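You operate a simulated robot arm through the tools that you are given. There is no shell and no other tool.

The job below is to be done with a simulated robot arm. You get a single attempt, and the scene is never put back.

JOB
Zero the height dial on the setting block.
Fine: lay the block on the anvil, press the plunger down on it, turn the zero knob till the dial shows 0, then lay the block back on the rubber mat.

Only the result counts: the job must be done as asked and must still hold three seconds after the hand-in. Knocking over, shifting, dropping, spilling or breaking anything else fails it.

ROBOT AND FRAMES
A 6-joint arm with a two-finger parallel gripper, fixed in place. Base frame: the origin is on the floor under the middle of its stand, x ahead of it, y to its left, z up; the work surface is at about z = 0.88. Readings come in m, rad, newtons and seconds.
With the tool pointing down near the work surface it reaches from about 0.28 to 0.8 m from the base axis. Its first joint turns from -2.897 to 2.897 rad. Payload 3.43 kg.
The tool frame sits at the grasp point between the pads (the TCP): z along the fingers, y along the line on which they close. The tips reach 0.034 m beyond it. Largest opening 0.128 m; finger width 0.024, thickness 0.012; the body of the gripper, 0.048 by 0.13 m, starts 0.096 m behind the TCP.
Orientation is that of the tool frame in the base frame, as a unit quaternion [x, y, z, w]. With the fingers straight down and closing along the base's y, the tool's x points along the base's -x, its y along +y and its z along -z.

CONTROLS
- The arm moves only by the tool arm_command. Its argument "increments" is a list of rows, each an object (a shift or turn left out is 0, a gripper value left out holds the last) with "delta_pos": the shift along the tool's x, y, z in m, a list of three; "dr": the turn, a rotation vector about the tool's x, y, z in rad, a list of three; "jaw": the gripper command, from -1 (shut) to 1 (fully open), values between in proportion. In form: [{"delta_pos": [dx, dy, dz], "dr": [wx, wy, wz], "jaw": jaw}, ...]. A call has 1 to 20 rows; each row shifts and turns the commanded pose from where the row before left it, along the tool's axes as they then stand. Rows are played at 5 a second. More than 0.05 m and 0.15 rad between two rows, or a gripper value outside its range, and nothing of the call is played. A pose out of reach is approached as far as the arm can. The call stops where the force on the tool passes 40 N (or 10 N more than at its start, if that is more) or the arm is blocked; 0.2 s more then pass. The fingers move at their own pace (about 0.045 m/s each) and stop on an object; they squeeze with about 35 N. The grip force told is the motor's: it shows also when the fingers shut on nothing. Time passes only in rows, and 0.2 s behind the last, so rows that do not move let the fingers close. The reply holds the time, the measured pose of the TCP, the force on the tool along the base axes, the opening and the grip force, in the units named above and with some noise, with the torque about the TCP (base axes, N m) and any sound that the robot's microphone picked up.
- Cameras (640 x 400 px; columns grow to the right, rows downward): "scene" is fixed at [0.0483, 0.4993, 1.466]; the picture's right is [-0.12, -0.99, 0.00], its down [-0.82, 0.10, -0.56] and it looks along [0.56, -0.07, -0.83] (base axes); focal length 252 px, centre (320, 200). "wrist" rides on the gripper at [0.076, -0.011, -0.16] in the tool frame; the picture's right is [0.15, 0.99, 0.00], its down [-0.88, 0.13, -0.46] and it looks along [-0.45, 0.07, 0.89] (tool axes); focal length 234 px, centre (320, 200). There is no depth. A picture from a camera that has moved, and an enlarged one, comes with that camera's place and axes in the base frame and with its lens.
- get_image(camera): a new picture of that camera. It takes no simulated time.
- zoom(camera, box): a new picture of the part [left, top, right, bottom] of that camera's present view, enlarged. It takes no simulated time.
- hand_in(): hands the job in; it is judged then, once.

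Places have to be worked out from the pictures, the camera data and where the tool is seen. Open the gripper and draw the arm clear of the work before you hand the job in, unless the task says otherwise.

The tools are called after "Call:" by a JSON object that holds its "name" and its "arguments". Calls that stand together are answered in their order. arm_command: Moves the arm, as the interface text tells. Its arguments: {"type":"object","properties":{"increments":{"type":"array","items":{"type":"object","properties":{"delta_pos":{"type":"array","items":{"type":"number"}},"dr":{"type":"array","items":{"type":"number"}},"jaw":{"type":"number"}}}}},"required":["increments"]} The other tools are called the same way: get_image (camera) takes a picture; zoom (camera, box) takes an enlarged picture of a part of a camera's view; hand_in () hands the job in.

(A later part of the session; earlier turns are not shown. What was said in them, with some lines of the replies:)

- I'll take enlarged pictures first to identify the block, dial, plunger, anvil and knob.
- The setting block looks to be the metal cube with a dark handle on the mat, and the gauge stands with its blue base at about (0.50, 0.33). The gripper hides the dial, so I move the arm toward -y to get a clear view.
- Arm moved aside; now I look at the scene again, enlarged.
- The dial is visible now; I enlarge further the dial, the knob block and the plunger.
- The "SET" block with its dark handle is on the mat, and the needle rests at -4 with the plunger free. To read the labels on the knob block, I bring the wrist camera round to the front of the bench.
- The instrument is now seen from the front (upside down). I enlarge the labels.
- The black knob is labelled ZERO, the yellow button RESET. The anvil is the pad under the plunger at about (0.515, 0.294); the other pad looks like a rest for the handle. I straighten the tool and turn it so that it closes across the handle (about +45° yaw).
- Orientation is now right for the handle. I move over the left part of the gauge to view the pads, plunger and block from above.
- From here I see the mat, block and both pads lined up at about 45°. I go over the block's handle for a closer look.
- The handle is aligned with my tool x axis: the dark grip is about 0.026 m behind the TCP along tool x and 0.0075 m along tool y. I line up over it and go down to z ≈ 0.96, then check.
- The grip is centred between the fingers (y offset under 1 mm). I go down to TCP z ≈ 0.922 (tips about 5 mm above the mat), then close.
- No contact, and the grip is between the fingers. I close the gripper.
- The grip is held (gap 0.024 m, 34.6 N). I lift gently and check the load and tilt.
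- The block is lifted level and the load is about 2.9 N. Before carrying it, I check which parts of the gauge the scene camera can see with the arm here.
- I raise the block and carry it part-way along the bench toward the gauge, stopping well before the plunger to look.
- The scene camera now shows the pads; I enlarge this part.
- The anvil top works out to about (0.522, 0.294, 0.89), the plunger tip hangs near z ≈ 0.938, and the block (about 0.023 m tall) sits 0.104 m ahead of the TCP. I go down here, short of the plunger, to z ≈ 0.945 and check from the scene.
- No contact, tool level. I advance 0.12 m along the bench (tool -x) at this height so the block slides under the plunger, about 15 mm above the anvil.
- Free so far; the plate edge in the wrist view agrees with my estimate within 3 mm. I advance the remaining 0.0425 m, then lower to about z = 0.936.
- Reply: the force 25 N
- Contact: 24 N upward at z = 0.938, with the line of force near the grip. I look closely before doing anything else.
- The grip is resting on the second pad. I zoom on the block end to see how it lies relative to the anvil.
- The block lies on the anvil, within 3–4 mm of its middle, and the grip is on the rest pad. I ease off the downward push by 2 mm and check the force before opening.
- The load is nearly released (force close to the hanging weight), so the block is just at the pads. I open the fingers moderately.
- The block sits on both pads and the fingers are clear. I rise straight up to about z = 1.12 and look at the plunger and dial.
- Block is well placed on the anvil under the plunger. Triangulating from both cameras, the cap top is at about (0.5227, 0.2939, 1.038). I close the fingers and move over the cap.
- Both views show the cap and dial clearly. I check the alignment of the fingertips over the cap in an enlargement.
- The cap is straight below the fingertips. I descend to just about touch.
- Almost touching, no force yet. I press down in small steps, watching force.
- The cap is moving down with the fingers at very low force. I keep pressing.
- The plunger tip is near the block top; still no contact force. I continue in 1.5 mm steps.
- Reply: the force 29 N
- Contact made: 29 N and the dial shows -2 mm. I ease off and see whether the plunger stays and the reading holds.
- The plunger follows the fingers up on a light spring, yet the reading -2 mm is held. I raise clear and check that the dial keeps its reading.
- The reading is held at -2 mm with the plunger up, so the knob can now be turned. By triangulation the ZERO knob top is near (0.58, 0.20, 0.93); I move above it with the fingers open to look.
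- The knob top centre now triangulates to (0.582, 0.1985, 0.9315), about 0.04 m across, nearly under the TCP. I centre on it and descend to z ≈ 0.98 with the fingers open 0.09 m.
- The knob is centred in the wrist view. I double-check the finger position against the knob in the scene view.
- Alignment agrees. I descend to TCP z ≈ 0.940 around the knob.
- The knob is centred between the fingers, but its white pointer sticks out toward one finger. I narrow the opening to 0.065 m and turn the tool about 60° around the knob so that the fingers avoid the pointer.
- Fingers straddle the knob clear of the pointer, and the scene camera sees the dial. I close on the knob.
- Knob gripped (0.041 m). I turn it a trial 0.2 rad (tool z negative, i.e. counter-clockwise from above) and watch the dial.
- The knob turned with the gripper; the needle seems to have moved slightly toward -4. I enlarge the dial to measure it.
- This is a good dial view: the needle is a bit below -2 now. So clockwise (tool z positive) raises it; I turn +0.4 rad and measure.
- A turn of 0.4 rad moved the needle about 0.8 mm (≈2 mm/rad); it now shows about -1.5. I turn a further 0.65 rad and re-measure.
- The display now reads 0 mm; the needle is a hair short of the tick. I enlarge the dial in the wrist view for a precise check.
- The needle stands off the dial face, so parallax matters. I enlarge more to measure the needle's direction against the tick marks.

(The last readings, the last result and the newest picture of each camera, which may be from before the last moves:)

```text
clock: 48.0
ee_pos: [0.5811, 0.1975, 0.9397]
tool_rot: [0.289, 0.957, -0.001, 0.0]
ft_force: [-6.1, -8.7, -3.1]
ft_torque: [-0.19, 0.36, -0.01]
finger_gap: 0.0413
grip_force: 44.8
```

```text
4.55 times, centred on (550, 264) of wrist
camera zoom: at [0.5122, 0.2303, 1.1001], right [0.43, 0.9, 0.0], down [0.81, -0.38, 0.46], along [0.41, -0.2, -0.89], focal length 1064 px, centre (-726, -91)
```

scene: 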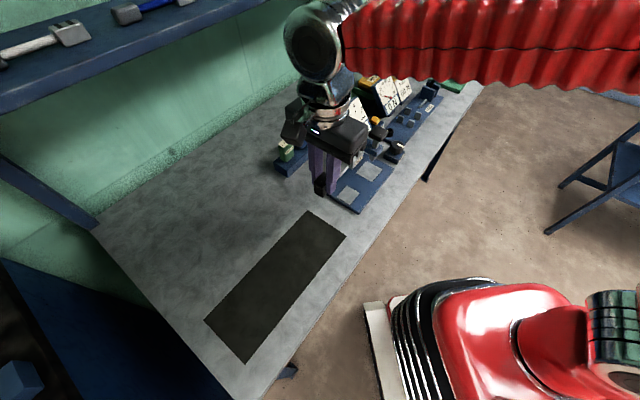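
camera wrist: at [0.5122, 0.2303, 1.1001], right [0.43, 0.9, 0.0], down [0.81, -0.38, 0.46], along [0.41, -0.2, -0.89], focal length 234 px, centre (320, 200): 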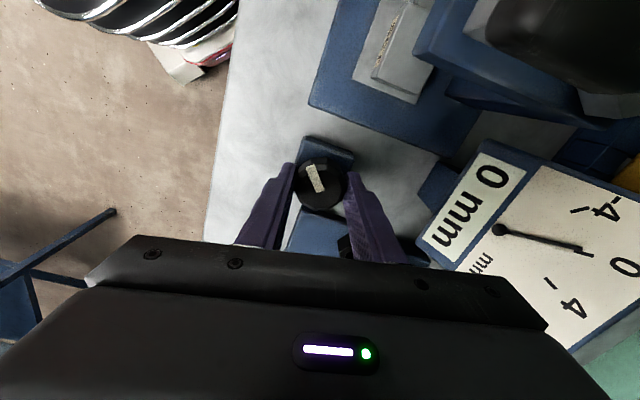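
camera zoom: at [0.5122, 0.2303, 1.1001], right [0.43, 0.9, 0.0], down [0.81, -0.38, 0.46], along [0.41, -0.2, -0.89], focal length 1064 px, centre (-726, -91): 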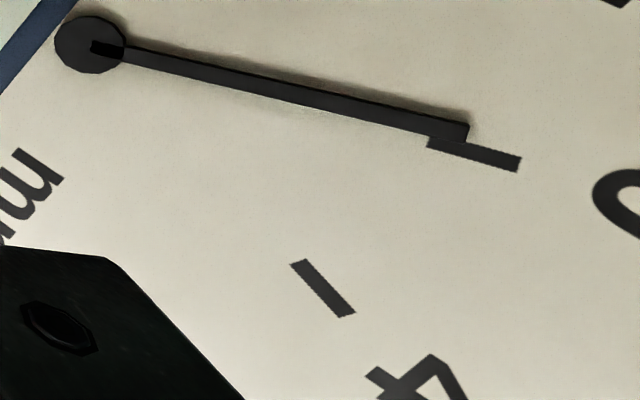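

By triangulating ticks, hub and tip from both views (ticks every 36°, 0 at -18°), I get about -0.3 to -0.5 mm although the display rounds to 0. I turn a further 0.15 rad and measure again.

Call:
{"name": "arm_command", "arguments": {"increments": [{"dr": [0, 0, 0.075]}, {"dr": [0, 0, 0.075]}, {"dr": [0, 0, 0]}, {"dr": [0, 0, 0]}]}}

Call:
{"name": "get_image", "arguments": {"camera": "wrist"}}

Call:
{"name": "zoom", "arguments": {"camera": "wrist", "box": [440, 160, 600, 260]}}

Call:
{"name": "zoom", "arguments": {"camera": "scene", "box": [340, 104, 380, 129]}}

```text
clock: 49.0
ee_pos: [0.5811, 0.1968, 0.9398]
tool_rot: [0.361, 0.933, -0.001, 0.0]
ft_force: [-6.7, -15.9, -5.0]
ft_torque: [-0.44, 0.19, 0.05]
finger_gap: 0.0413
grip_force: 45.4
```

```text
taken
camera wrist: at [0.5178, 0.2402, 1.1001], right [0.56, 0.83, 0.0], down [0.74, -0.5, 0.46], along [0.38, -0.25, -0.89], focal length 234 px, centre (320, 200)
```

wrist: 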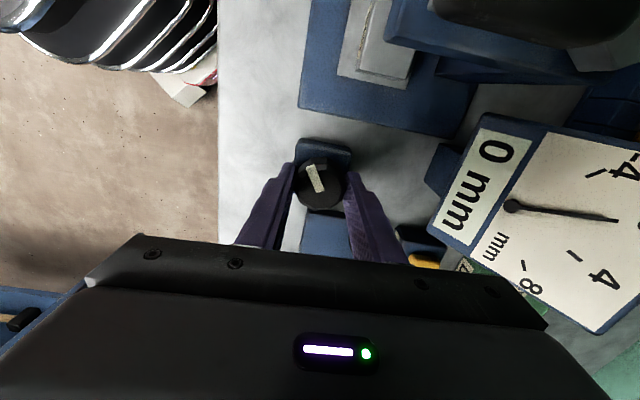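

```text
4.00 times, centred on (520, 210) of wrist
camera zoom: at [0.5178, 0.2402, 1.1001], right [0.56, 0.83, 0.0], down [0.74, -0.5, 0.46], along [0.38, -0.25, -0.89], focal length 937 px, centre (-480, 160)
```

zoom: 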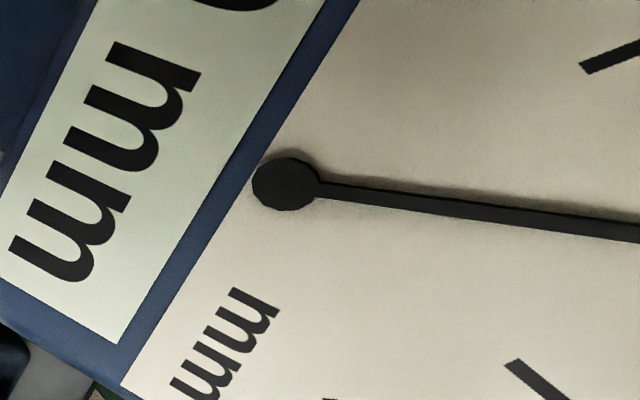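

```text
16.00 times, centred on (360, 116) of scene
camera zoom: at [0.0483, 0.4993, 1.466], right [-0.12, -0.99, 0.0], down [-0.82, 0.1, -0.56], along [0.56, -0.07, -0.83], focal length 4024 px, centre (-320, 1536)
```

zoom: 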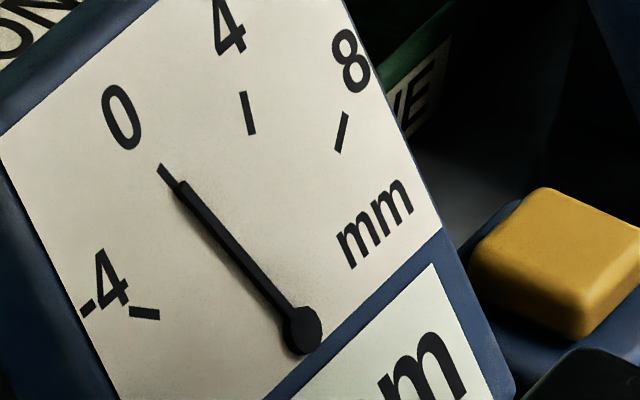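

Display 0, needle closer to the tick. There is some side force (17 N) because my TCP is slightly off the knob axis, so I shift about 2.5 mm to relieve it, then look again.

Call:
{"name": "arm_command", "arguments": {"increments": [{"delta_pos": [-0.0006, -0.0014, 0]}, {"delta_pos": [-0.0005, -0.0013, 0]}, {"delta_pos": [0, 0, 0]}]}}

Call:
{"name": "zoom", "arguments": {"camera": "wrist", "box": [430, 110, 640, 300]}}

Call:
{"name": "zoom", "arguments": {"camera": "wrist", "box": [500, 140, 640, 240]}}

```text
clock: 49.8
ee_pos: [0.5824, 0.1979, 0.9398]
tool_rot: [0.36, 0.933, 0.002, 0.001]
ft_force: [2.9, 11.9, -10.1]
ft_torque: [0.3, -0.24, -0.05]
finger_gap: 0.0411
grip_force: 45.1
```

```text
2.11 times, centred on (535, 205) of wrist
camera zoom: at [0.5172, 0.2395, 1.1002], right [0.56, 0.83, 0.0], down [0.74, -0.5, 0.46], along [0.38, -0.25, -0.89], focal length 493 px, centre (-133, 190)
```

zoom: 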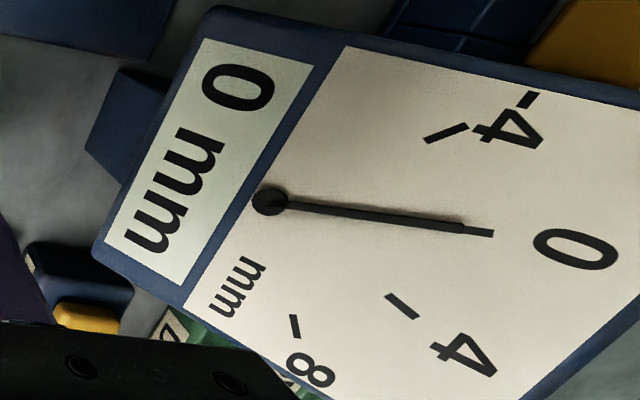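

```text
4.00 times, centred on (570, 190) of wrist
camera zoom: at [0.5172, 0.2395, 1.1002], right [0.56, 0.83, 0.0], down [0.74, -0.5, 0.46], along [0.38, -0.25, -0.89], focal length 937 px, centre (-680, 240)
```

zoom: 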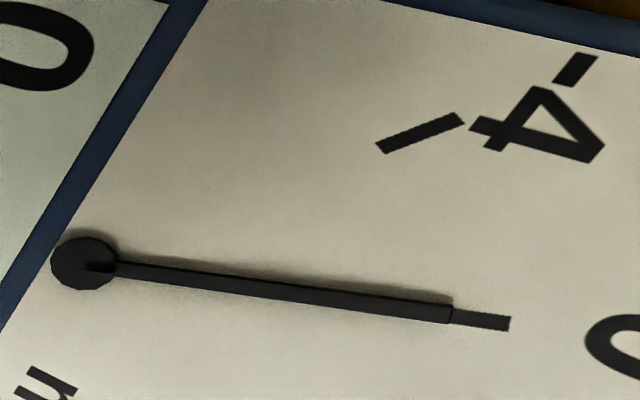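

The needle is now nearly in line with the 0 tick. To pin down the true zero I look for the point where the display flips from 0 to 1; I first ease the side force back half-way, then turn +0.2 rad.

Call:
{"name": "arm_command", "arguments": {"increments": [{"delta_pos": [0.0004, 0.0011, 0]}, {"dr": [0, 0, 0.1]}, {"dr": [0, 0, 0.1]}, {"dr": [0, 0, 0]}, {"dr": [0, 0, 0]}]}}

Call:
{"name": "get_image", "arguments": {"camera": "wrist"}}

Call:
{"name": "zoom", "arguments": {"camera": "scene", "box": [340, 104, 380, 129]}}

```text
clock: 51.0
ee_pos: [0.5808, 0.1972, 0.9402]
tool_rot: [0.452, 0.892, 0.0, 0.0]
ft_force: [1.9, 9.6, -4.5]
ft_torque: [0.4, 0.13, 0.0]
finger_gap: 0.0415
grip_force: 44.7
```

```text
taken
camera wrist: at [0.5271, 0.2516, 1.1002], right [0.71, 0.7, 0.0], down [0.63, -0.63, 0.46], along [0.32, -0.32, -0.89], focal length 234 px, centre (320, 200)
```

wrist: 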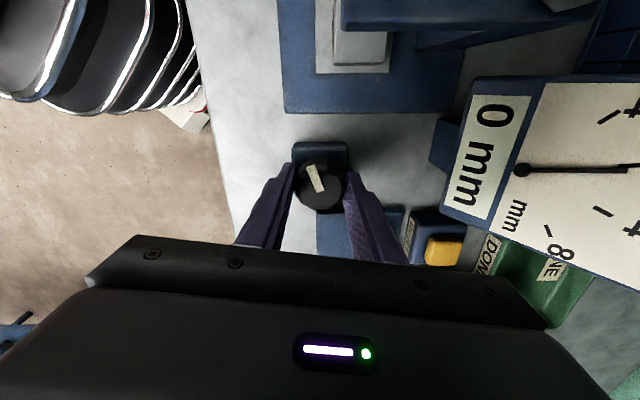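

```text
16.00 times, centred on (360, 116) of scene
camera zoom: at [0.0483, 0.4993, 1.466], right [-0.12, -0.99, 0.0], down [-0.82, 0.1, -0.56], along [0.56, -0.07, -0.83], focal length 4024 px, centre (-320, 1536)
```

zoom: 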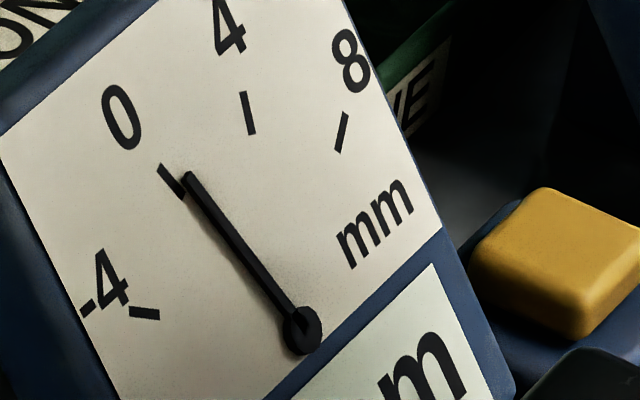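

Display still 0; by the scene view the needle is now about on zero. I keep going in 0.1 rad steps to find the flip to 1.

Call:
{"name": "arm_command", "arguments": {"increments": [{"dr": [0, 0, 0.1]}, {"dr": [0, 0, 0]}, {"dr": [0, 0, 0]}]}}

Call:
{"name": "get_image", "arguments": {"camera": "wrist"}}

Call:
{"name": "zoom", "arguments": {"camera": "scene", "box": [340, 104, 380, 129]}}

```text
clock: 51.8
ee_pos: [0.58, 0.1968, 0.9404]
tool_rot: [0.496, 0.869, 0.0, 0.0]
ft_force: [1.7, 8.9, -1.7]
ft_torque: [0.05, -0.06, -0.01]
finger_gap: 0.0413
grip_force: 44.9
```

```text
taken
camera wrist: at [0.5327, 0.2567, 1.1002], right [0.78, 0.63, 0.0], down [0.56, -0.69, 0.46], along [0.29, -0.35, -0.89], focal length 234 px, centre (320, 200)
```

wrist: 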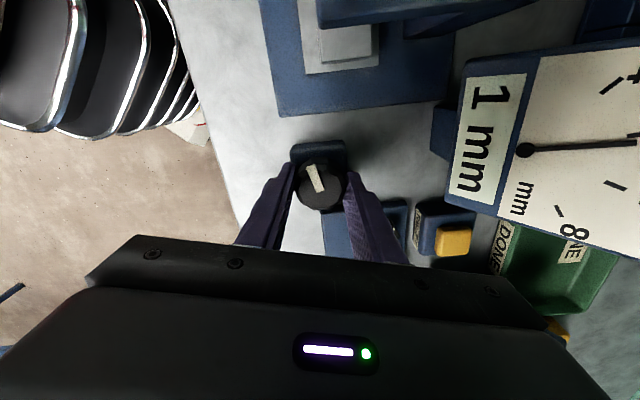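

```text
16.00 times, centred on (360, 116) of scene
camera zoom: at [0.0483, 0.4993, 1.466], right [-0.12, -0.99, 0.0], down [-0.82, 0.1, -0.56], along [0.56, -0.07, -0.83], focal length 4024 px, centre (-320, 1536)
```

zoom: 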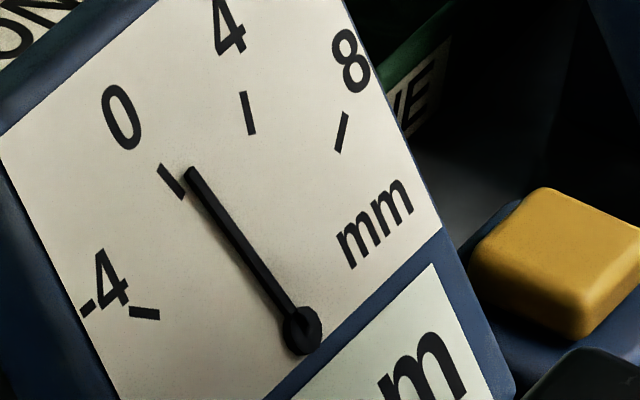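

The display flipped to 1 between 1.20 and 1.30 rad of total turn. I step back 0.05 rad to narrow it down.

Call:
{"name": "arm_command", "arguments": {"increments": [{"dr": [0, 0, -0.05]}, {"dr": [0, 0, 0]}, {"dr": [0, 0, 0]}]}}

Call:
{"name": "zoom", "arguments": {"camera": "wrist", "box": [430, 60, 640, 240]}}

```text
clock: 52.6
ee_pos: [0.5807, 0.1973, 0.9395]
tool_rot: [0.474, 0.881, 0.0, 0.001]
ft_force: [2.1, 9.4, -0.6]
ft_torque: [0.12, -0.13, 0.0]
finger_gap: 0.041
grip_force: 45.3
```

```text
2.22 times, centred on (535, 150) of wrist
camera zoom: at [0.5298, 0.2542, 1.1003], right [0.74, 0.67, 0.0], down [0.59, -0.66, 0.46], along [0.3, -0.34, -0.89], focal length 520 px, centre (-158, 311)
```

zoom: 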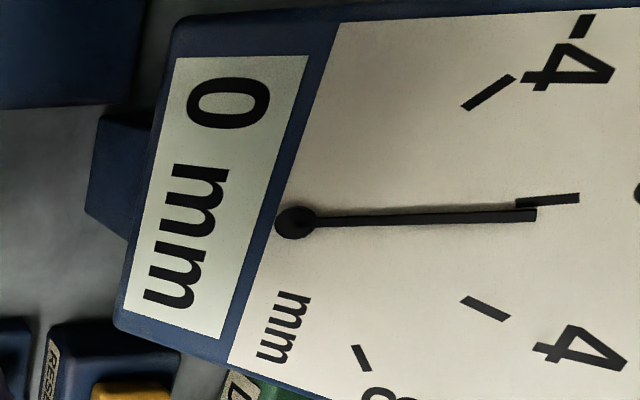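

At 1.25 rad it is 0, so the +0.5 flip is near 1.275. Now I find the lower flip: turn back to about 0.80 rad.

Call:
{"name": "arm_command", "arguments": {"increments": [{"dr": [0, 0, -0.1]}, {"dr": [0, 0, -0.1]}, {"dr": [0, 0, -0.1]}, {"dr": [0, 0, -0.1]}, {"dr": [0, 0, -0.05]}, {"dr": [0, 0, 0]}, {"dr": [0, 0, 0]}]}}

Call:
{"name": "zoom", "arguments": {"camera": "wrist", "box": [430, 130, 640, 310]}}

```text
clock: 54.2
ee_pos: [0.5813, 0.1981, 0.9406]
tool_rot: [0.266, 0.964, 0.0, 0.0]
ft_force: [6.3, 20.1, 0.0]
ft_torque: [0.71, -0.01, -0.03]
finger_gap: 0.0412
grip_force: 45.1
```

```text
2.22 times, centred on (535, 220) of wrist
camera zoom: at [0.5103, 0.2265, 1.1002], right [0.38, 0.92, 0.0], down [0.82, -0.34, 0.46], along [0.42, -0.17, -0.89], focal length 520 px, centre (-158, 156)
```

zoom: 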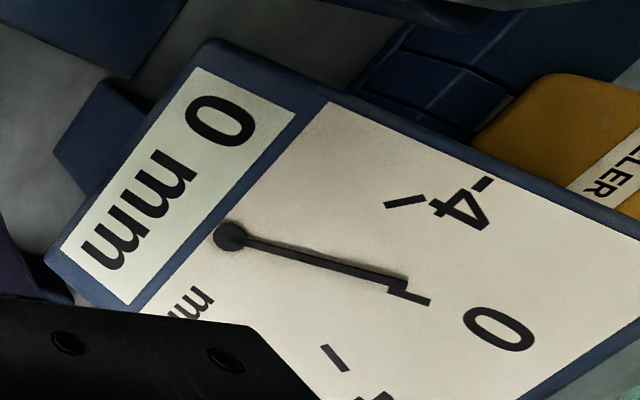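

Still 0 at 0.80 rad. I relieve the side force a little and step back another 0.05 rad.

Call:
{"name": "arm_command", "arguments": {"increments": [{"delta_pos": [0.0004, 0.0014, 0]}, {"dr": [0, 0, -0.05]}, {"dr": [0, 0, 0]}, {"dr": [0, 0, 0]}]}}

Call:
{"name": "zoom", "arguments": {"camera": "wrist", "box": [430, 130, 640, 310]}}

```text
clock: 55.2
ee_pos: [0.5814, 0.1987, 0.9397]
tool_rot: [0.241, 0.97, 0.0, 0.001]
ft_force: [4.4, 7.3, 4.0]
ft_torque: [0.02, -0.12, 0.0]
finger_gap: 0.0413
grip_force: 45.0
```

```text
2.22 times, centred on (535, 220) of wrist
camera zoom: at [0.5092, 0.2233, 1.1003], right [0.33, 0.94, 0.0], down [0.84, -0.3, 0.46], along [0.43, -0.15, -0.89], focal length 520 px, centre (-158, 156)
```

zoom: 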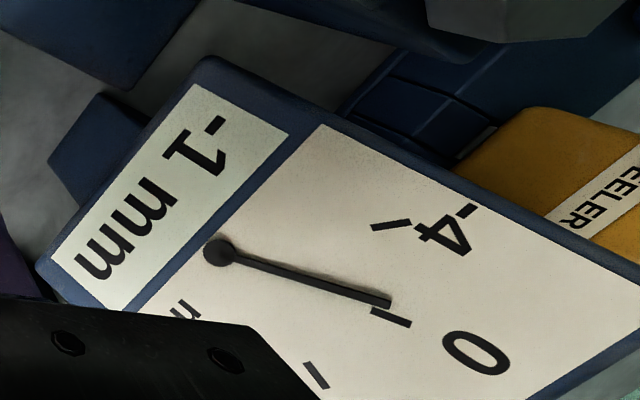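

Now -1: the lower flip is near 0.777 and the upper near 1.275, so true zero is at about 1.026 rad (gain 2 mm/rad). I turn forward 0.275 rad to it.

Call:
{"name": "arm_command", "arguments": {"increments": [{"dr": [0, 0, 0.1]}, {"dr": [0, 0, 0.1]}, {"dr": [0, 0, 0.075]}, {"dr": [0, 0, 0]}, {"dr": [0, 0, 0]}]}}

Call:
{"name": "zoom", "arguments": {"camera": "wrist", "box": [430, 90, 640, 270]}}

Call:
{"name": "zoom", "arguments": {"camera": "scene", "box": [340, 104, 380, 129]}}

```text
clock: 56.4
ee_pos: [0.581, 0.1968, 0.9398]
tool_rot: [0.373, 0.928, 0.0, 0.001]
ft_force: [1.1, -5.3, 11.7]
ft_torque: [-0.22, 0.03, -0.01]
finger_gap: 0.0411
grip_force: 44.6
```

```text
2.22 times, centred on (535, 180) of wrist
camera zoom: at [0.5187, 0.2417, 1.1003], right [0.58, 0.82, 0.0], down [0.73, -0.51, 0.46], along [0.37, -0.26, -0.89], focal length 520 px, centre (-158, 244)
```

zoom: 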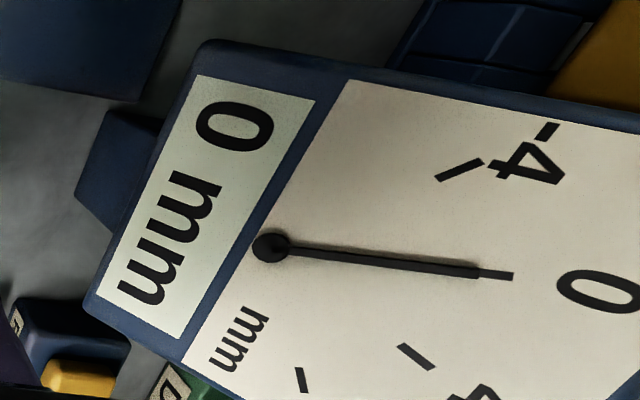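

```text
16.00 times, centred on (360, 116) of scene
camera zoom: at [0.0483, 0.4993, 1.466], right [-0.12, -0.99, 0.0], down [-0.82, 0.1, -0.56], along [0.56, -0.07, -0.83], focal length 4024 px, centre (-320, 1536)
```

zoom: 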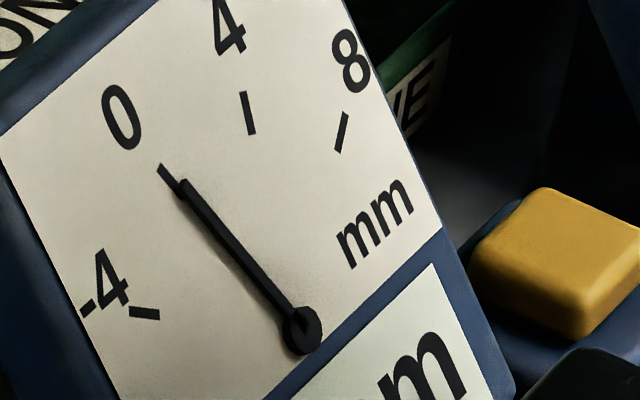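

The needle lies right on the 0 tick and the display reads 0 mm. I relieve the vertical load and open the fingers.

Call:
{"name": "arm_command", "arguments": {"increments": [{"delta_pos": [0, 0, -0.001]}, {"delta_pos": [0, 0, 0]}, {"jaw": -0.1}, {"jaw": 0.1}, {"jaw": 0.1}, {"jaw": 0.1}]}}

Call:
{"name": "zoom", "arguments": {"camera": "wrist", "box": [430, 90, 640, 270]}}

Call:
{"name": "zoom", "arguments": {"camera": "wrist", "box": [240, 110, 400, 240]}}

```text
clock: 57.8
ee_pos: [0.5812, 0.1969, 0.9406]
tool_rot: [0.372, 0.928, -0.001, -0.001]
ft_force: [-0.4, 0.6, -0.1]
ft_torque: [-0.03, -0.03, 0.0]
finger_gap: 0.0703
grip_force: 0.1
```

```text
2.22 times, centred on (535, 180) of wrist
camera zoom: at [0.5189, 0.2421, 1.101], right [0.58, 0.82, 0.0], down [0.73, -0.51, 0.46], along [0.37, -0.26, -0.89], focal length 520 px, centre (-158, 244)
```

zoom: 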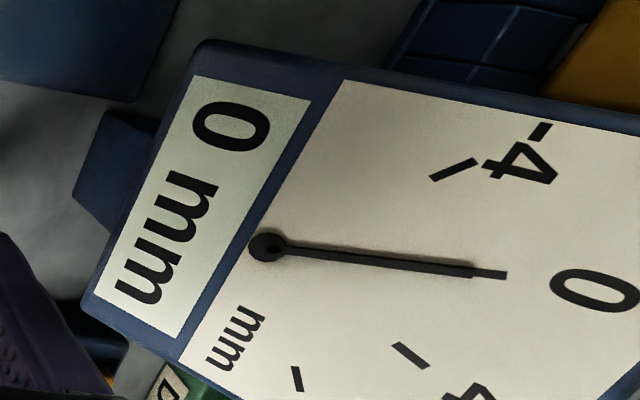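

```text
3.08 times, centred on (320, 175) of wrist
camera zoom: at [0.5189, 0.2421, 1.101], right [0.58, 0.82, 0.0], down [0.73, -0.51, 0.46], along [0.37, -0.26, -0.89], focal length 720 px, centre (320, 277)
```

zoom: 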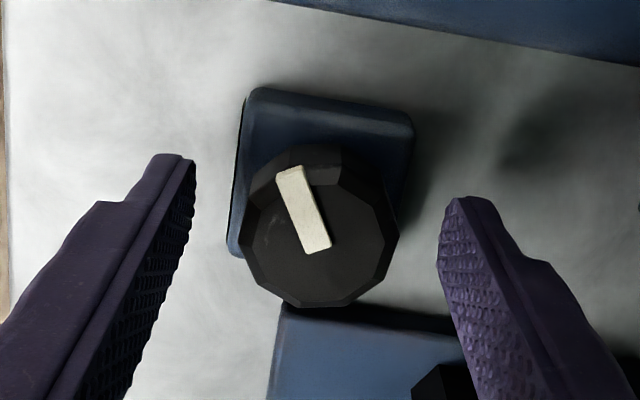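

Dial stays at 0 after release. I rise straight up, correct the yaw to 45°, and return over the plunger cap to re-press it and verify the zero.

Call:
{"name": "arm_command", "arguments": {"increments": [{"delta_pos": [0, 0, -0.03]}, {"delta_pos": [0, 0, -0.05]}, {"delta_pos": [0, 0, -0.05]}, {"delta_pos": [0, 0, -0.05], "dr": [0, 0, 0.021]}, {"delta_pos": [0.0275, 0.0068, 0], "jaw": -1}, {"delta_pos": [0.0275, 0.0068, 0]}, {"delta_pos": [0.0275, 0.0068, 0]}, {"delta_pos": [0.0274, 0.0068, 0]}, {"delta_pos": [0, 0, 0]}, {"delta_pos": [0, 0, 0]}]}}

Call:
{"name": "zoom", "arguments": {"camera": "wrist", "box": [270, 100, 430, 260]}}

Call:
{"name": "zoom", "arguments": {"camera": "scene", "box": [310, 80, 430, 200]}}

```text
clock: 60.0
ee_pos: [0.5237, 0.295, 1.1224]
tool_rot: [0.382, 0.924, -0.001, 0.001]
ft_force: [0.4, 1.0, -0.1]
ft_torque: [0.0, -0.05, 0.03]
finger_gap: 0.0
grip_force: 32.9
```

```text
2.50 times, centred on (350, 180) of wrist
camera zoom: at [0.4608, 0.3409, 1.2819], right [0.59, 0.8, 0.0], down [0.72, -0.53, 0.46], along [0.37, -0.27, -0.89], focal length 585 px, centre (245, 250)
```

zoom: 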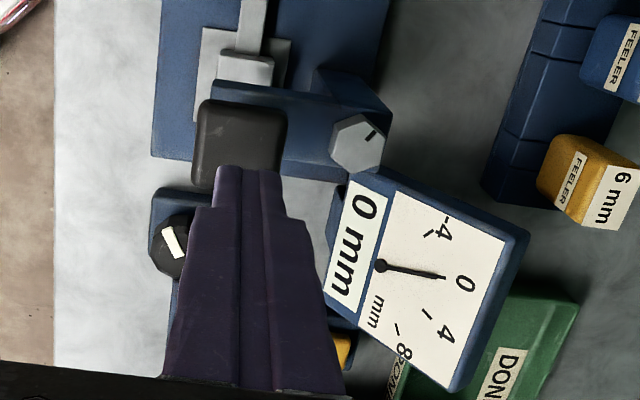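

```text
3.33 times, centred on (370, 140) of scene
camera zoom: at [0.0483, 0.4993, 1.466], right [-0.12, -0.99, 0.0], down [-0.82, 0.1, -0.56], along [0.56, -0.07, -0.83], focal length 838 px, centre (153, 400)
```

zoom: 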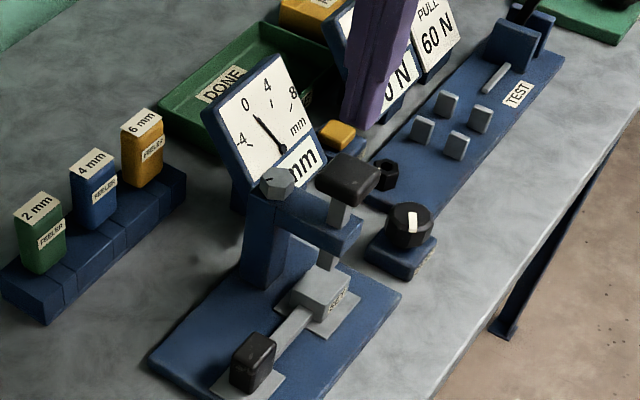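

Everything in order. I press the plunger again to confirm that a fresh measurement on the block gives 0.

Call:
{"name": "arm_command", "arguments": {"increments": [{"delta_pos": [0, 0, 0.02]}, {"delta_pos": [0, 0, 0.02]}, {"delta_pos": [0, 0, 0.01]}, {"delta_pos": [0, 0, 0.004]}, {"delta_pos": [0, 0, 0.004]}, {"delta_pos": [0, 0, 0.004]}, {"delta_pos": [0, 0, 0.002]}, {"delta_pos": [0, 0, 0.002]}, {"delta_pos": [0, 0, 0.0015]}, {"delta_pos": [0, 0, 0.0015]}, {"delta_pos": [0, 0, 0]}]}}

Call:
{"name": "zoom", "arguments": {"camera": "wrist", "box": [270, 100, 430, 260]}}

Call:
{"name": "zoom", "arguments": {"camera": "scene", "box": [340, 104, 380, 129]}}

```text
clock: 62.4
ee_pos: [0.5227, 0.294, 1.0543]
tool_rot: [0.382, 0.924, 0.002, 0.001]
ft_force: [-3.2, -6.0, 25.0]
ft_torque: [-0.19, 0.16, 0.04]
finger_gap: 0.0
grip_force: 33.2
```

```text
2.50 times, centred on (350, 180) of wrist
camera zoom: at [0.4603, 0.34, 1.2143], right [0.59, 0.8, 0.0], down [0.71, -0.53, 0.46], along [0.37, -0.27, -0.89], focal length 585 px, centre (245, 250)
```

zoom: 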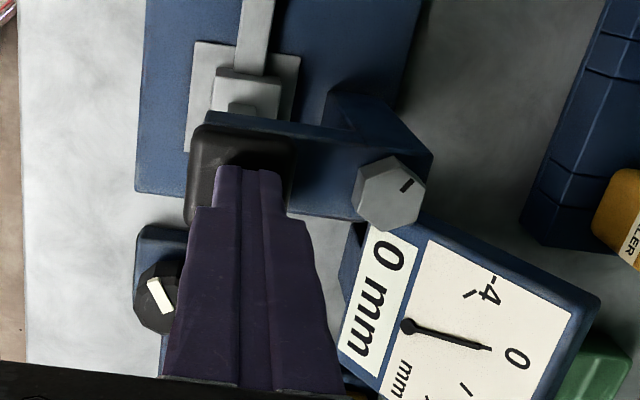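

```text
16.00 times, centred on (360, 116) of scene
camera zoom: at [0.0483, 0.4993, 1.466], right [-0.12, -0.99, 0.0], down [-0.82, 0.1, -0.56], along [0.56, -0.07, -0.83], focal length 4024 px, centre (-320, 1536)
```

zoom: 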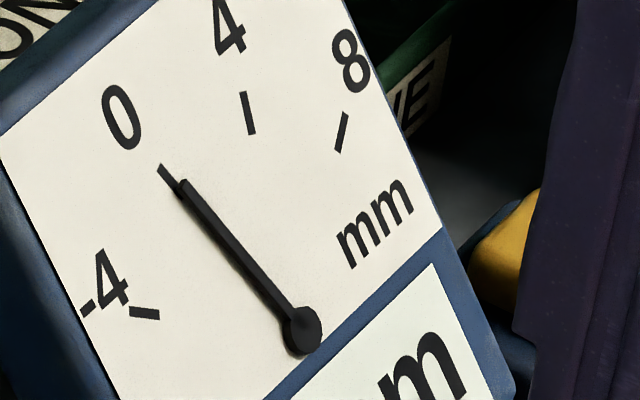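

Fresh press with 25 N contact gives 0 mm. I rise clear and move back over the block's grip with the fingers open.

Call:
{"name": "arm_command", "arguments": {"increments": [{"delta_pos": [0, 0, -0.005]}, {"delta_pos": [0, 0, -0.01]}, {"delta_pos": [0, 0, -0.03]}, {"delta_pos": [0, 0, -0.03]}, {"delta_pos": [0.026, -0.0002, 0], "jaw": 0.3}, {"delta_pos": [0.026, -0.0002, 0]}, {"delta_pos": [0.026, -0.0002, 0]}, {"delta_pos": [0.026, -0.0002, 0]}, {"delta_pos": [0, 0, 0]}, {"delta_pos": [0, 0, 0]}]}}

Call:
{"name": "get_image", "arguments": {"camera": "wrist"}}

Call:
{"name": "zoom", "arguments": {"camera": "wrist", "box": [240, 80, 400, 240]}}

```text
clock: 64.6
ee_pos: [0.4468, 0.3676, 1.127]
tool_rot: [0.382, 0.924, 0.0, -0.001]
ft_force: [-0.2, -0.3, 0.4]
ft_torque: [0.04, 0.02, -0.01]
finger_gap: 0.0833
grip_force: 0.1
```

```text
taken
camera wrist: at [0.3866, 0.4128, 1.2875], right [0.59, 0.8, 0.0], down [0.72, -0.53, 0.46], along [0.37, -0.27, -0.89], focal length 234 px, centre (320, 200)
```

wrist: 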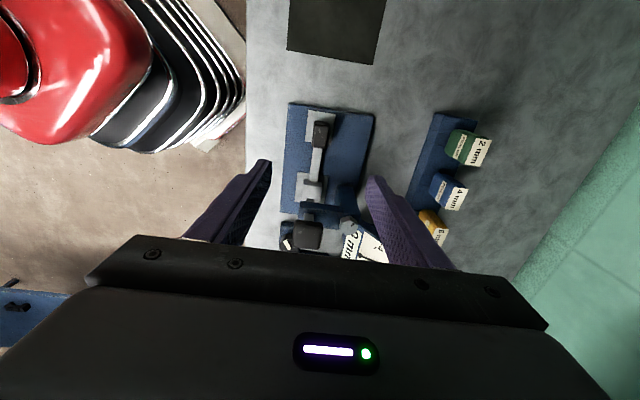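

```text
2.50 times, centred on (320, 160) of wrist
camera zoom: at [0.3866, 0.4128, 1.2875], right [0.59, 0.8, 0.0], down [0.72, -0.53, 0.46], along [0.37, -0.27, -0.89], focal length 585 px, centre (320, 300)
```

zoom: 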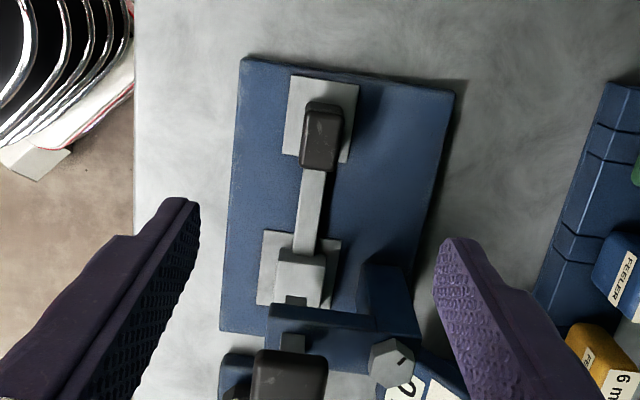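

The block is undisturbed; its grip lies within 4 mm of straight below. I descend around the grip to z ≈ 0.94.

Call:
{"name": "arm_command", "arguments": {"increments": [{"delta_pos": [0.002, 0.001, 0.04]}, {"delta_pos": [0, 0, 0.04]}, {"delta_pos": [0, 0, 0.04]}, {"delta_pos": [0, 0, 0.035]}, {"delta_pos": [0, 0, 0.02]}, {"delta_pos": [0, 0, 0.012]}, {"delta_pos": [0, 0, 0]}]}}

Call:
{"name": "zoom", "arguments": {"camera": "wrist", "box": [250, 110, 420, 260]}}

```text
clock: 66.2
ee_pos: [0.4483, 0.3698, 0.9401]
tool_rot: [0.382, 0.924, 0.0, 0.0]
ft_force: [-0.1, -0.6, 0.7]
ft_torque: [0.02, 0.02, -0.03]
finger_gap: 0.083
grip_force: 0.0
```

```text
2.67 times, centred on (335, 185) of wrist
camera zoom: at [0.3861, 0.4154, 1.0997], right [0.59, 0.8, 0.0], down [0.72, -0.53, 0.46], along [0.37, -0.27, -0.89], focal length 624 px, centre (280, 240)
```

zoom: 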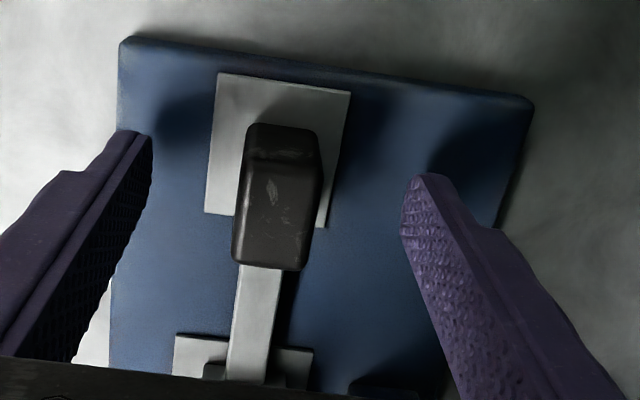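

The grip is centred between the fingers. I close on it.

Call:
{"name": "arm_command", "arguments": {"increments": [{"jaw": -1}, {"jaw": -1}, {"jaw": -1}, {"jaw": -1}, {"jaw": -1}, {"jaw": -1}, {"jaw": -1}]}}

```text
clock: 67.8
ee_pos: [0.4473, 0.3693, 0.9397]
tool_rot: [0.382, 0.924, 0.0, 0.0]
ft_force: [-0.6, 0.9, 0.5]
ft_torque: [-0.01, 0.05, -0.01]
finger_gap: 0.0234
grip_force: 35.2
```

Grip held. I lift only 6 mm (to stay below the plunger tip), check, then withdraw along the bench away from the plunger.

Call:
{"name": "arm_command", "arguments": {"increments": [{"delta_pos": [0, 0, -0.003]}, {"delta_pos": [0, 0, -0.003]}, {"delta_pos": [0, 0, 0]}, {"delta_pos": [0, 0, 0]}]}}

Call:
{"name": "zoom", "arguments": {"camera": "wrist", "box": [250, 110, 420, 260]}}

```text
clock: 68.8
ee_pos: [0.4471, 0.3695, 0.9451]
tool_rot: [0.382, 0.924, 0.0, 0.0]
ft_force: [-0.4, -0.6, -2.3]
ft_torque: [0.12, 0.1, 0.0]
finger_gap: 0.0235
grip_force: 34.8
```

```text
2.67 times, centred on (335, 185) of wrist
camera zoom: at [0.3863, 0.4152, 1.1057], right [0.59, 0.8, 0.0], down [0.72, -0.53, 0.46], along [0.37, -0.27, -0.89], focal length 624 px, centre (280, 240)
```

zoom: 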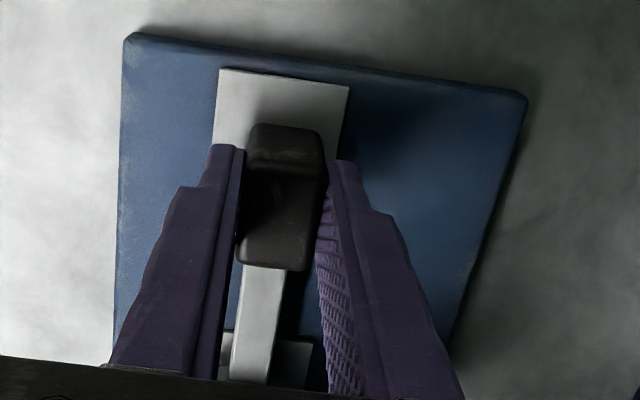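

Weight is on the gripper and the block is free. I withdraw 0.12 m along tool +x at this height, then lift.

Call:
{"name": "arm_command", "arguments": {"increments": [{"delta_pos": [0.015, 0, 0]}, {"delta_pos": [0.02, 0, 0]}, {"delta_pos": [0.025, 0, 0]}, {"delta_pos": [0.03, 0, 0]}, {"delta_pos": [0.03, 0, 0]}, {"delta_pos": [0, 0, -0.02]}, {"delta_pos": [0, 0, -0.03]}, {"delta_pos": [0, 0, 0]}]}}

Call:
{"name": "get_image", "arguments": {"camera": "scene"}}

```text
clock: 70.6
ee_pos: [0.3631, 0.4549, 0.9964]
tool_rot: [0.382, 0.924, -0.001, -0.001]
ft_force: [0.3, -0.1, -2.6]
ft_torque: [0.11, 0.1, -0.02]
finger_gap: 0.0235
grip_force: 35.5
```

```text
taken
```

scene: 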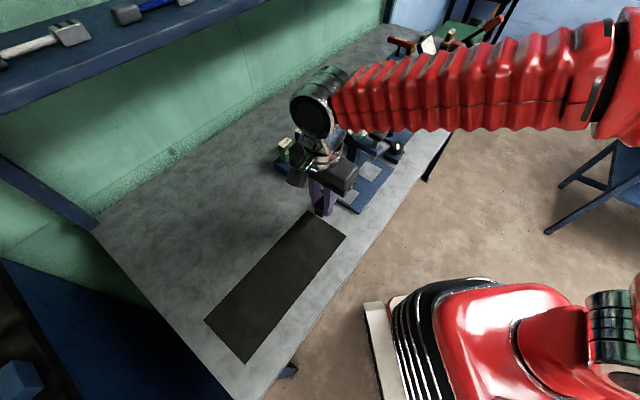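

Clear of the gauge with the block held. I carry it back over the mat to where it lay before.

Call:
{"name": "arm_command", "arguments": {"increments": [{"delta_pos": [0.038, -0.0003, 0]}, {"delta_pos": [0.038, -0.0003, 0]}, {"delta_pos": [0.038, -0.0004, 0]}, {"delta_pos": [0.038, -0.0004, 0]}, {"delta_pos": [0.037, -0.0004, 0]}, {"delta_pos": [0, 0, 0]}, {"delta_pos": [0, 0, 0.03]}, {"delta_pos": [0, 0, 0.02]}, {"delta_pos": [0, 0, 0.01]}, {"delta_pos": [0, 0, 0]}]}}

Call:
{"name": "get_image", "arguments": {"camera": "wrist"}}

Call:
{"name": "zoom", "arguments": {"camera": "scene", "box": [190, 190, 360, 330]}}

```text
clock: 72.8
ee_pos: [0.2261, 0.5864, 0.936]
tool_rot: [0.382, 0.924, 0.001, 0.0]
ft_force: [1.0, 0.5, -1.7]
ft_torque: [0.07, 0.11, 0.0]
finger_gap: 0.0235
grip_force: 35.1
```

```text
taken
camera wrist: at [0.1658, 0.632, 1.0961], right [0.59, 0.8, 0.0], down [0.72, -0.53, 0.46], along [0.37, -0.27, -0.89], focal length 234 px, centre (320, 200)
```

wrist: 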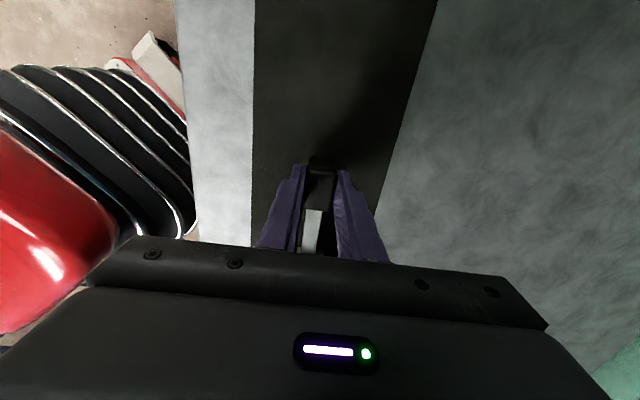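

```text
2.86 times, centred on (275, 260) of scene
camera zoom: at [0.0483, 0.4993, 1.466], right [-0.12, -0.99, 0.0], down [-0.82, 0.1, -0.56], along [0.56, -0.07, -0.83], focal length 718 px, centre (449, 29)
```

zoom: 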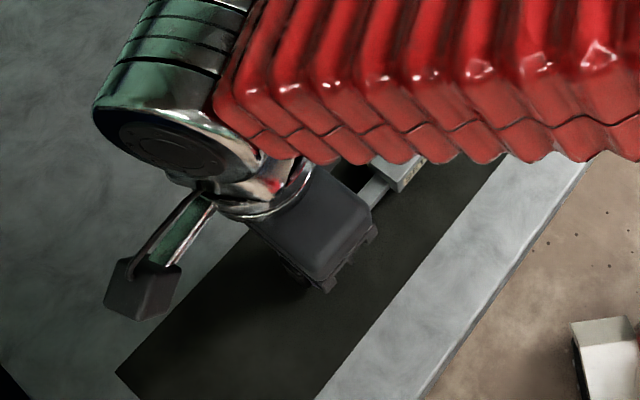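

The block is over the mat at about 12 mm. I lower it in small steps until the mat takes the weight.

Call:
{"name": "arm_command", "arguments": {"increments": [{"delta_pos": [0, 0, 0.005]}, {"delta_pos": [0, 0, 0.004]}, {"delta_pos": [0, 0, 0.002]}, {"delta_pos": [0, 0, 0]}, {"delta_pos": [0, 0, 0]}]}}

```text
clock: 74.0
ee_pos: [0.2273, 0.5871, 0.9246]
tool_rot: [0.382, 0.924, 0.001, 0.0]
ft_force: [0.9, 0.2, -3.4]
ft_torque: [0.08, 0.12, -0.01]
finger_gap: 0.0239
grip_force: 34.8
```

Call:
{"name": "arm_command", "arguments": {"increments": [{"delta_pos": [0, 0, 0.001]}, {"delta_pos": [0, 0, 0.001]}, {"delta_pos": [0, 0, 0]}, {"delta_pos": [0, 0, 0]}]}}

```text
clock: 75.0
ee_pos: [0.2267, 0.5866, 0.9241]
tool_rot: [0.382, 0.924, 0.0, 0.0]
ft_force: [-1.4, 0.8, 3.1]
ft_torque: [-0.39, -0.34, -0.05]
finger_gap: 0.0236
grip_force: 35.1
```

The mat now carries the load (force +3 N, block end touching). I lower half a millimetre more and open the fingers.

Call:
{"name": "arm_command", "arguments": {"increments": [{"delta_pos": [0, 0, 0.0007]}, {"delta_pos": [0, 0, 0]}, {"jaw": -0.75}, {"jaw": -0.5}, {"jaw": -0.2}, {"jaw": 0.0}, {"jaw": 0.0}, {"jaw": 0.0}]}}

Call:
{"name": "zoom", "arguments": {"camera": "wrist", "box": [240, 120, 400, 260]}}

```text
clock: 76.8
ee_pos: [0.2276, 0.5859, 0.9221]
tool_rot: [0.381, 0.924, 0.0, 0.0]
ft_force: [0.4, 0.2, 0.5]
ft_torque: [0.01, 0.02, 0.01]
finger_gap: 0.064
grip_force: 0.0
```

```text
2.86 times, centred on (320, 190) of wrist
camera zoom: at [0.1662, 0.6319, 1.0828], right [0.59, 0.8, 0.0], down [0.72, -0.53, 0.46], along [0.37, -0.27, -0.89], focal length 669 px, centre (320, 229)
```

zoom: 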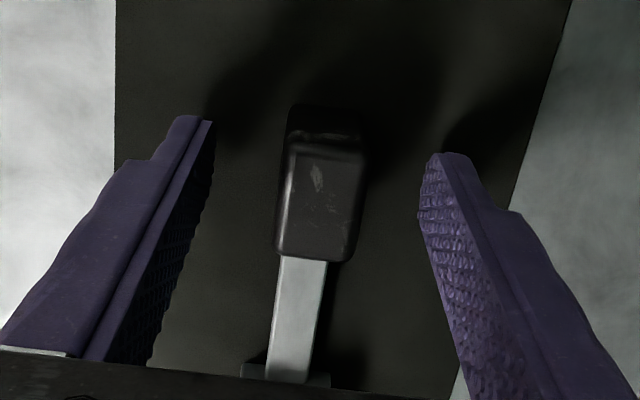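

The block lies on the mat and the fingers are clear. I rise straight up and move the arm aside so that both cameras can check the result.

Call:
{"name": "arm_command", "arguments": {"increments": [{"delta_pos": [0, 0, -0.02]}, {"delta_pos": [0, 0, -0.04]}, {"delta_pos": [0, 0, -0.05]}, {"delta_pos": [0, 0, -0.05]}, {"delta_pos": [0, 0, -0.05], "jaw": 1}, {"delta_pos": [0, 0, -0.04]}, {"delta_pos": [-0.04, -0.02, 0]}, {"delta_pos": [-0.04, -0.025, 0]}, {"delta_pos": [-0.04, -0.025, 0]}, {"delta_pos": [-0.04, -0.025, 0]}, {"delta_pos": [-0.04, -0.025, 0]}, {"delta_pos": [-0.04, -0.025, 0]}, {"delta_pos": [-0.04, -0.025, 0]}, {"delta_pos": [0, 0, 0]}]}}

Call:
{"name": "get_image", "arguments": {"camera": "scene"}}

Call:
{"name": "zoom", "arguments": {"camera": "scene", "box": [190, 200, 360, 320]}}

Call:
{"name": "zoom", "arguments": {"camera": "scene", "box": [310, 80, 430, 200]}}

```text
clock: 79.8
ee_pos: [0.3075, 0.268, 1.1728]
tool_rot: [0.382, 0.924, 0.0, -0.001]
ft_force: [-0.1, 0.9, -0.3]
ft_torque: [0.01, -0.03, 0.0]
finger_gap: 0.1279
grip_force: 0.0
```

```text
taken
```

scene: 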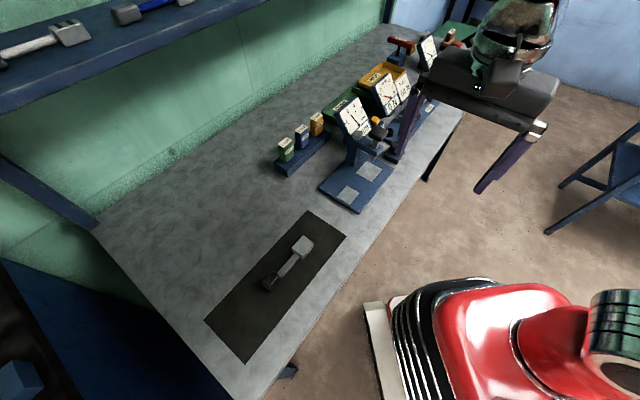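

```text
3.33 times, centred on (275, 260) of scene
camera zoom: at [0.0483, 0.4993, 1.466], right [-0.12, -0.99, 0.0], down [-0.82, 0.1, -0.56], along [0.56, -0.07, -0.83], focal length 838 px, centre (470, 0)
```

zoom: 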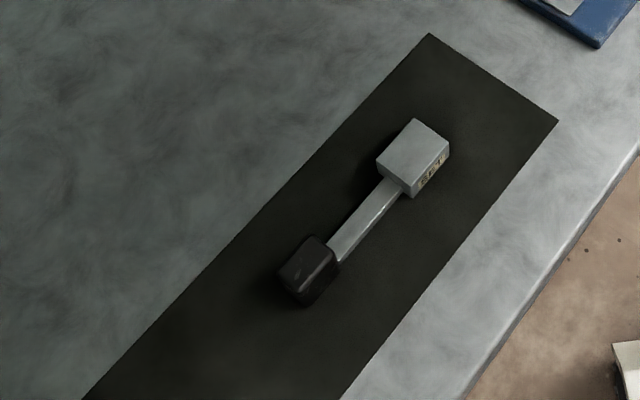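

```text
3.33 times, centred on (370, 140) of scene
camera zoom: at [0.0483, 0.4993, 1.466], right [-0.12, -0.99, 0.0], down [-0.82, 0.1, -0.56], along [0.56, -0.07, -0.83], focal length 838 px, centre (153, 400)
```

zoom: 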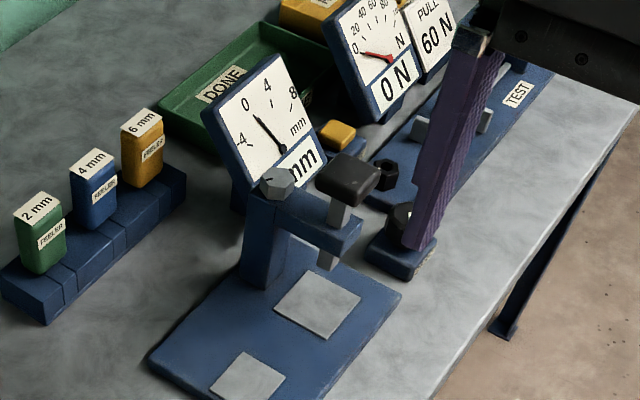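

The block lies flat on the rubber mat, the dial still shows 0, the plunger is up, and nothing else has moved. The gripper is open and clear of the work, so I hand the job in.

Call:
{"name": "hand_in", "arguments": {}}

```text
The job is handed in.
```

The height dial is zeroed on the setting block and the job is handed in; I don't have the verdict.

- **Measuring:** I laid the SET block on the anvil with its grip on the rest pad. Pressing the plunger onto it with about 29 N gave a reading of -2 mm.
- **Zeroing:** I turned the ZERO knob clockwise about 1.03 rad. I set it midway between where the display flips to -1 and to 1, and the needle sits on the 0 tick. A second press on the block, at 25 N, read 0 mm.
- **Putting back:** The block is flat on the rubber mat, about where it was. The last pictures still show the dial at 0 and nothing else moved.

The gripper is open and the arm is clear of the work.
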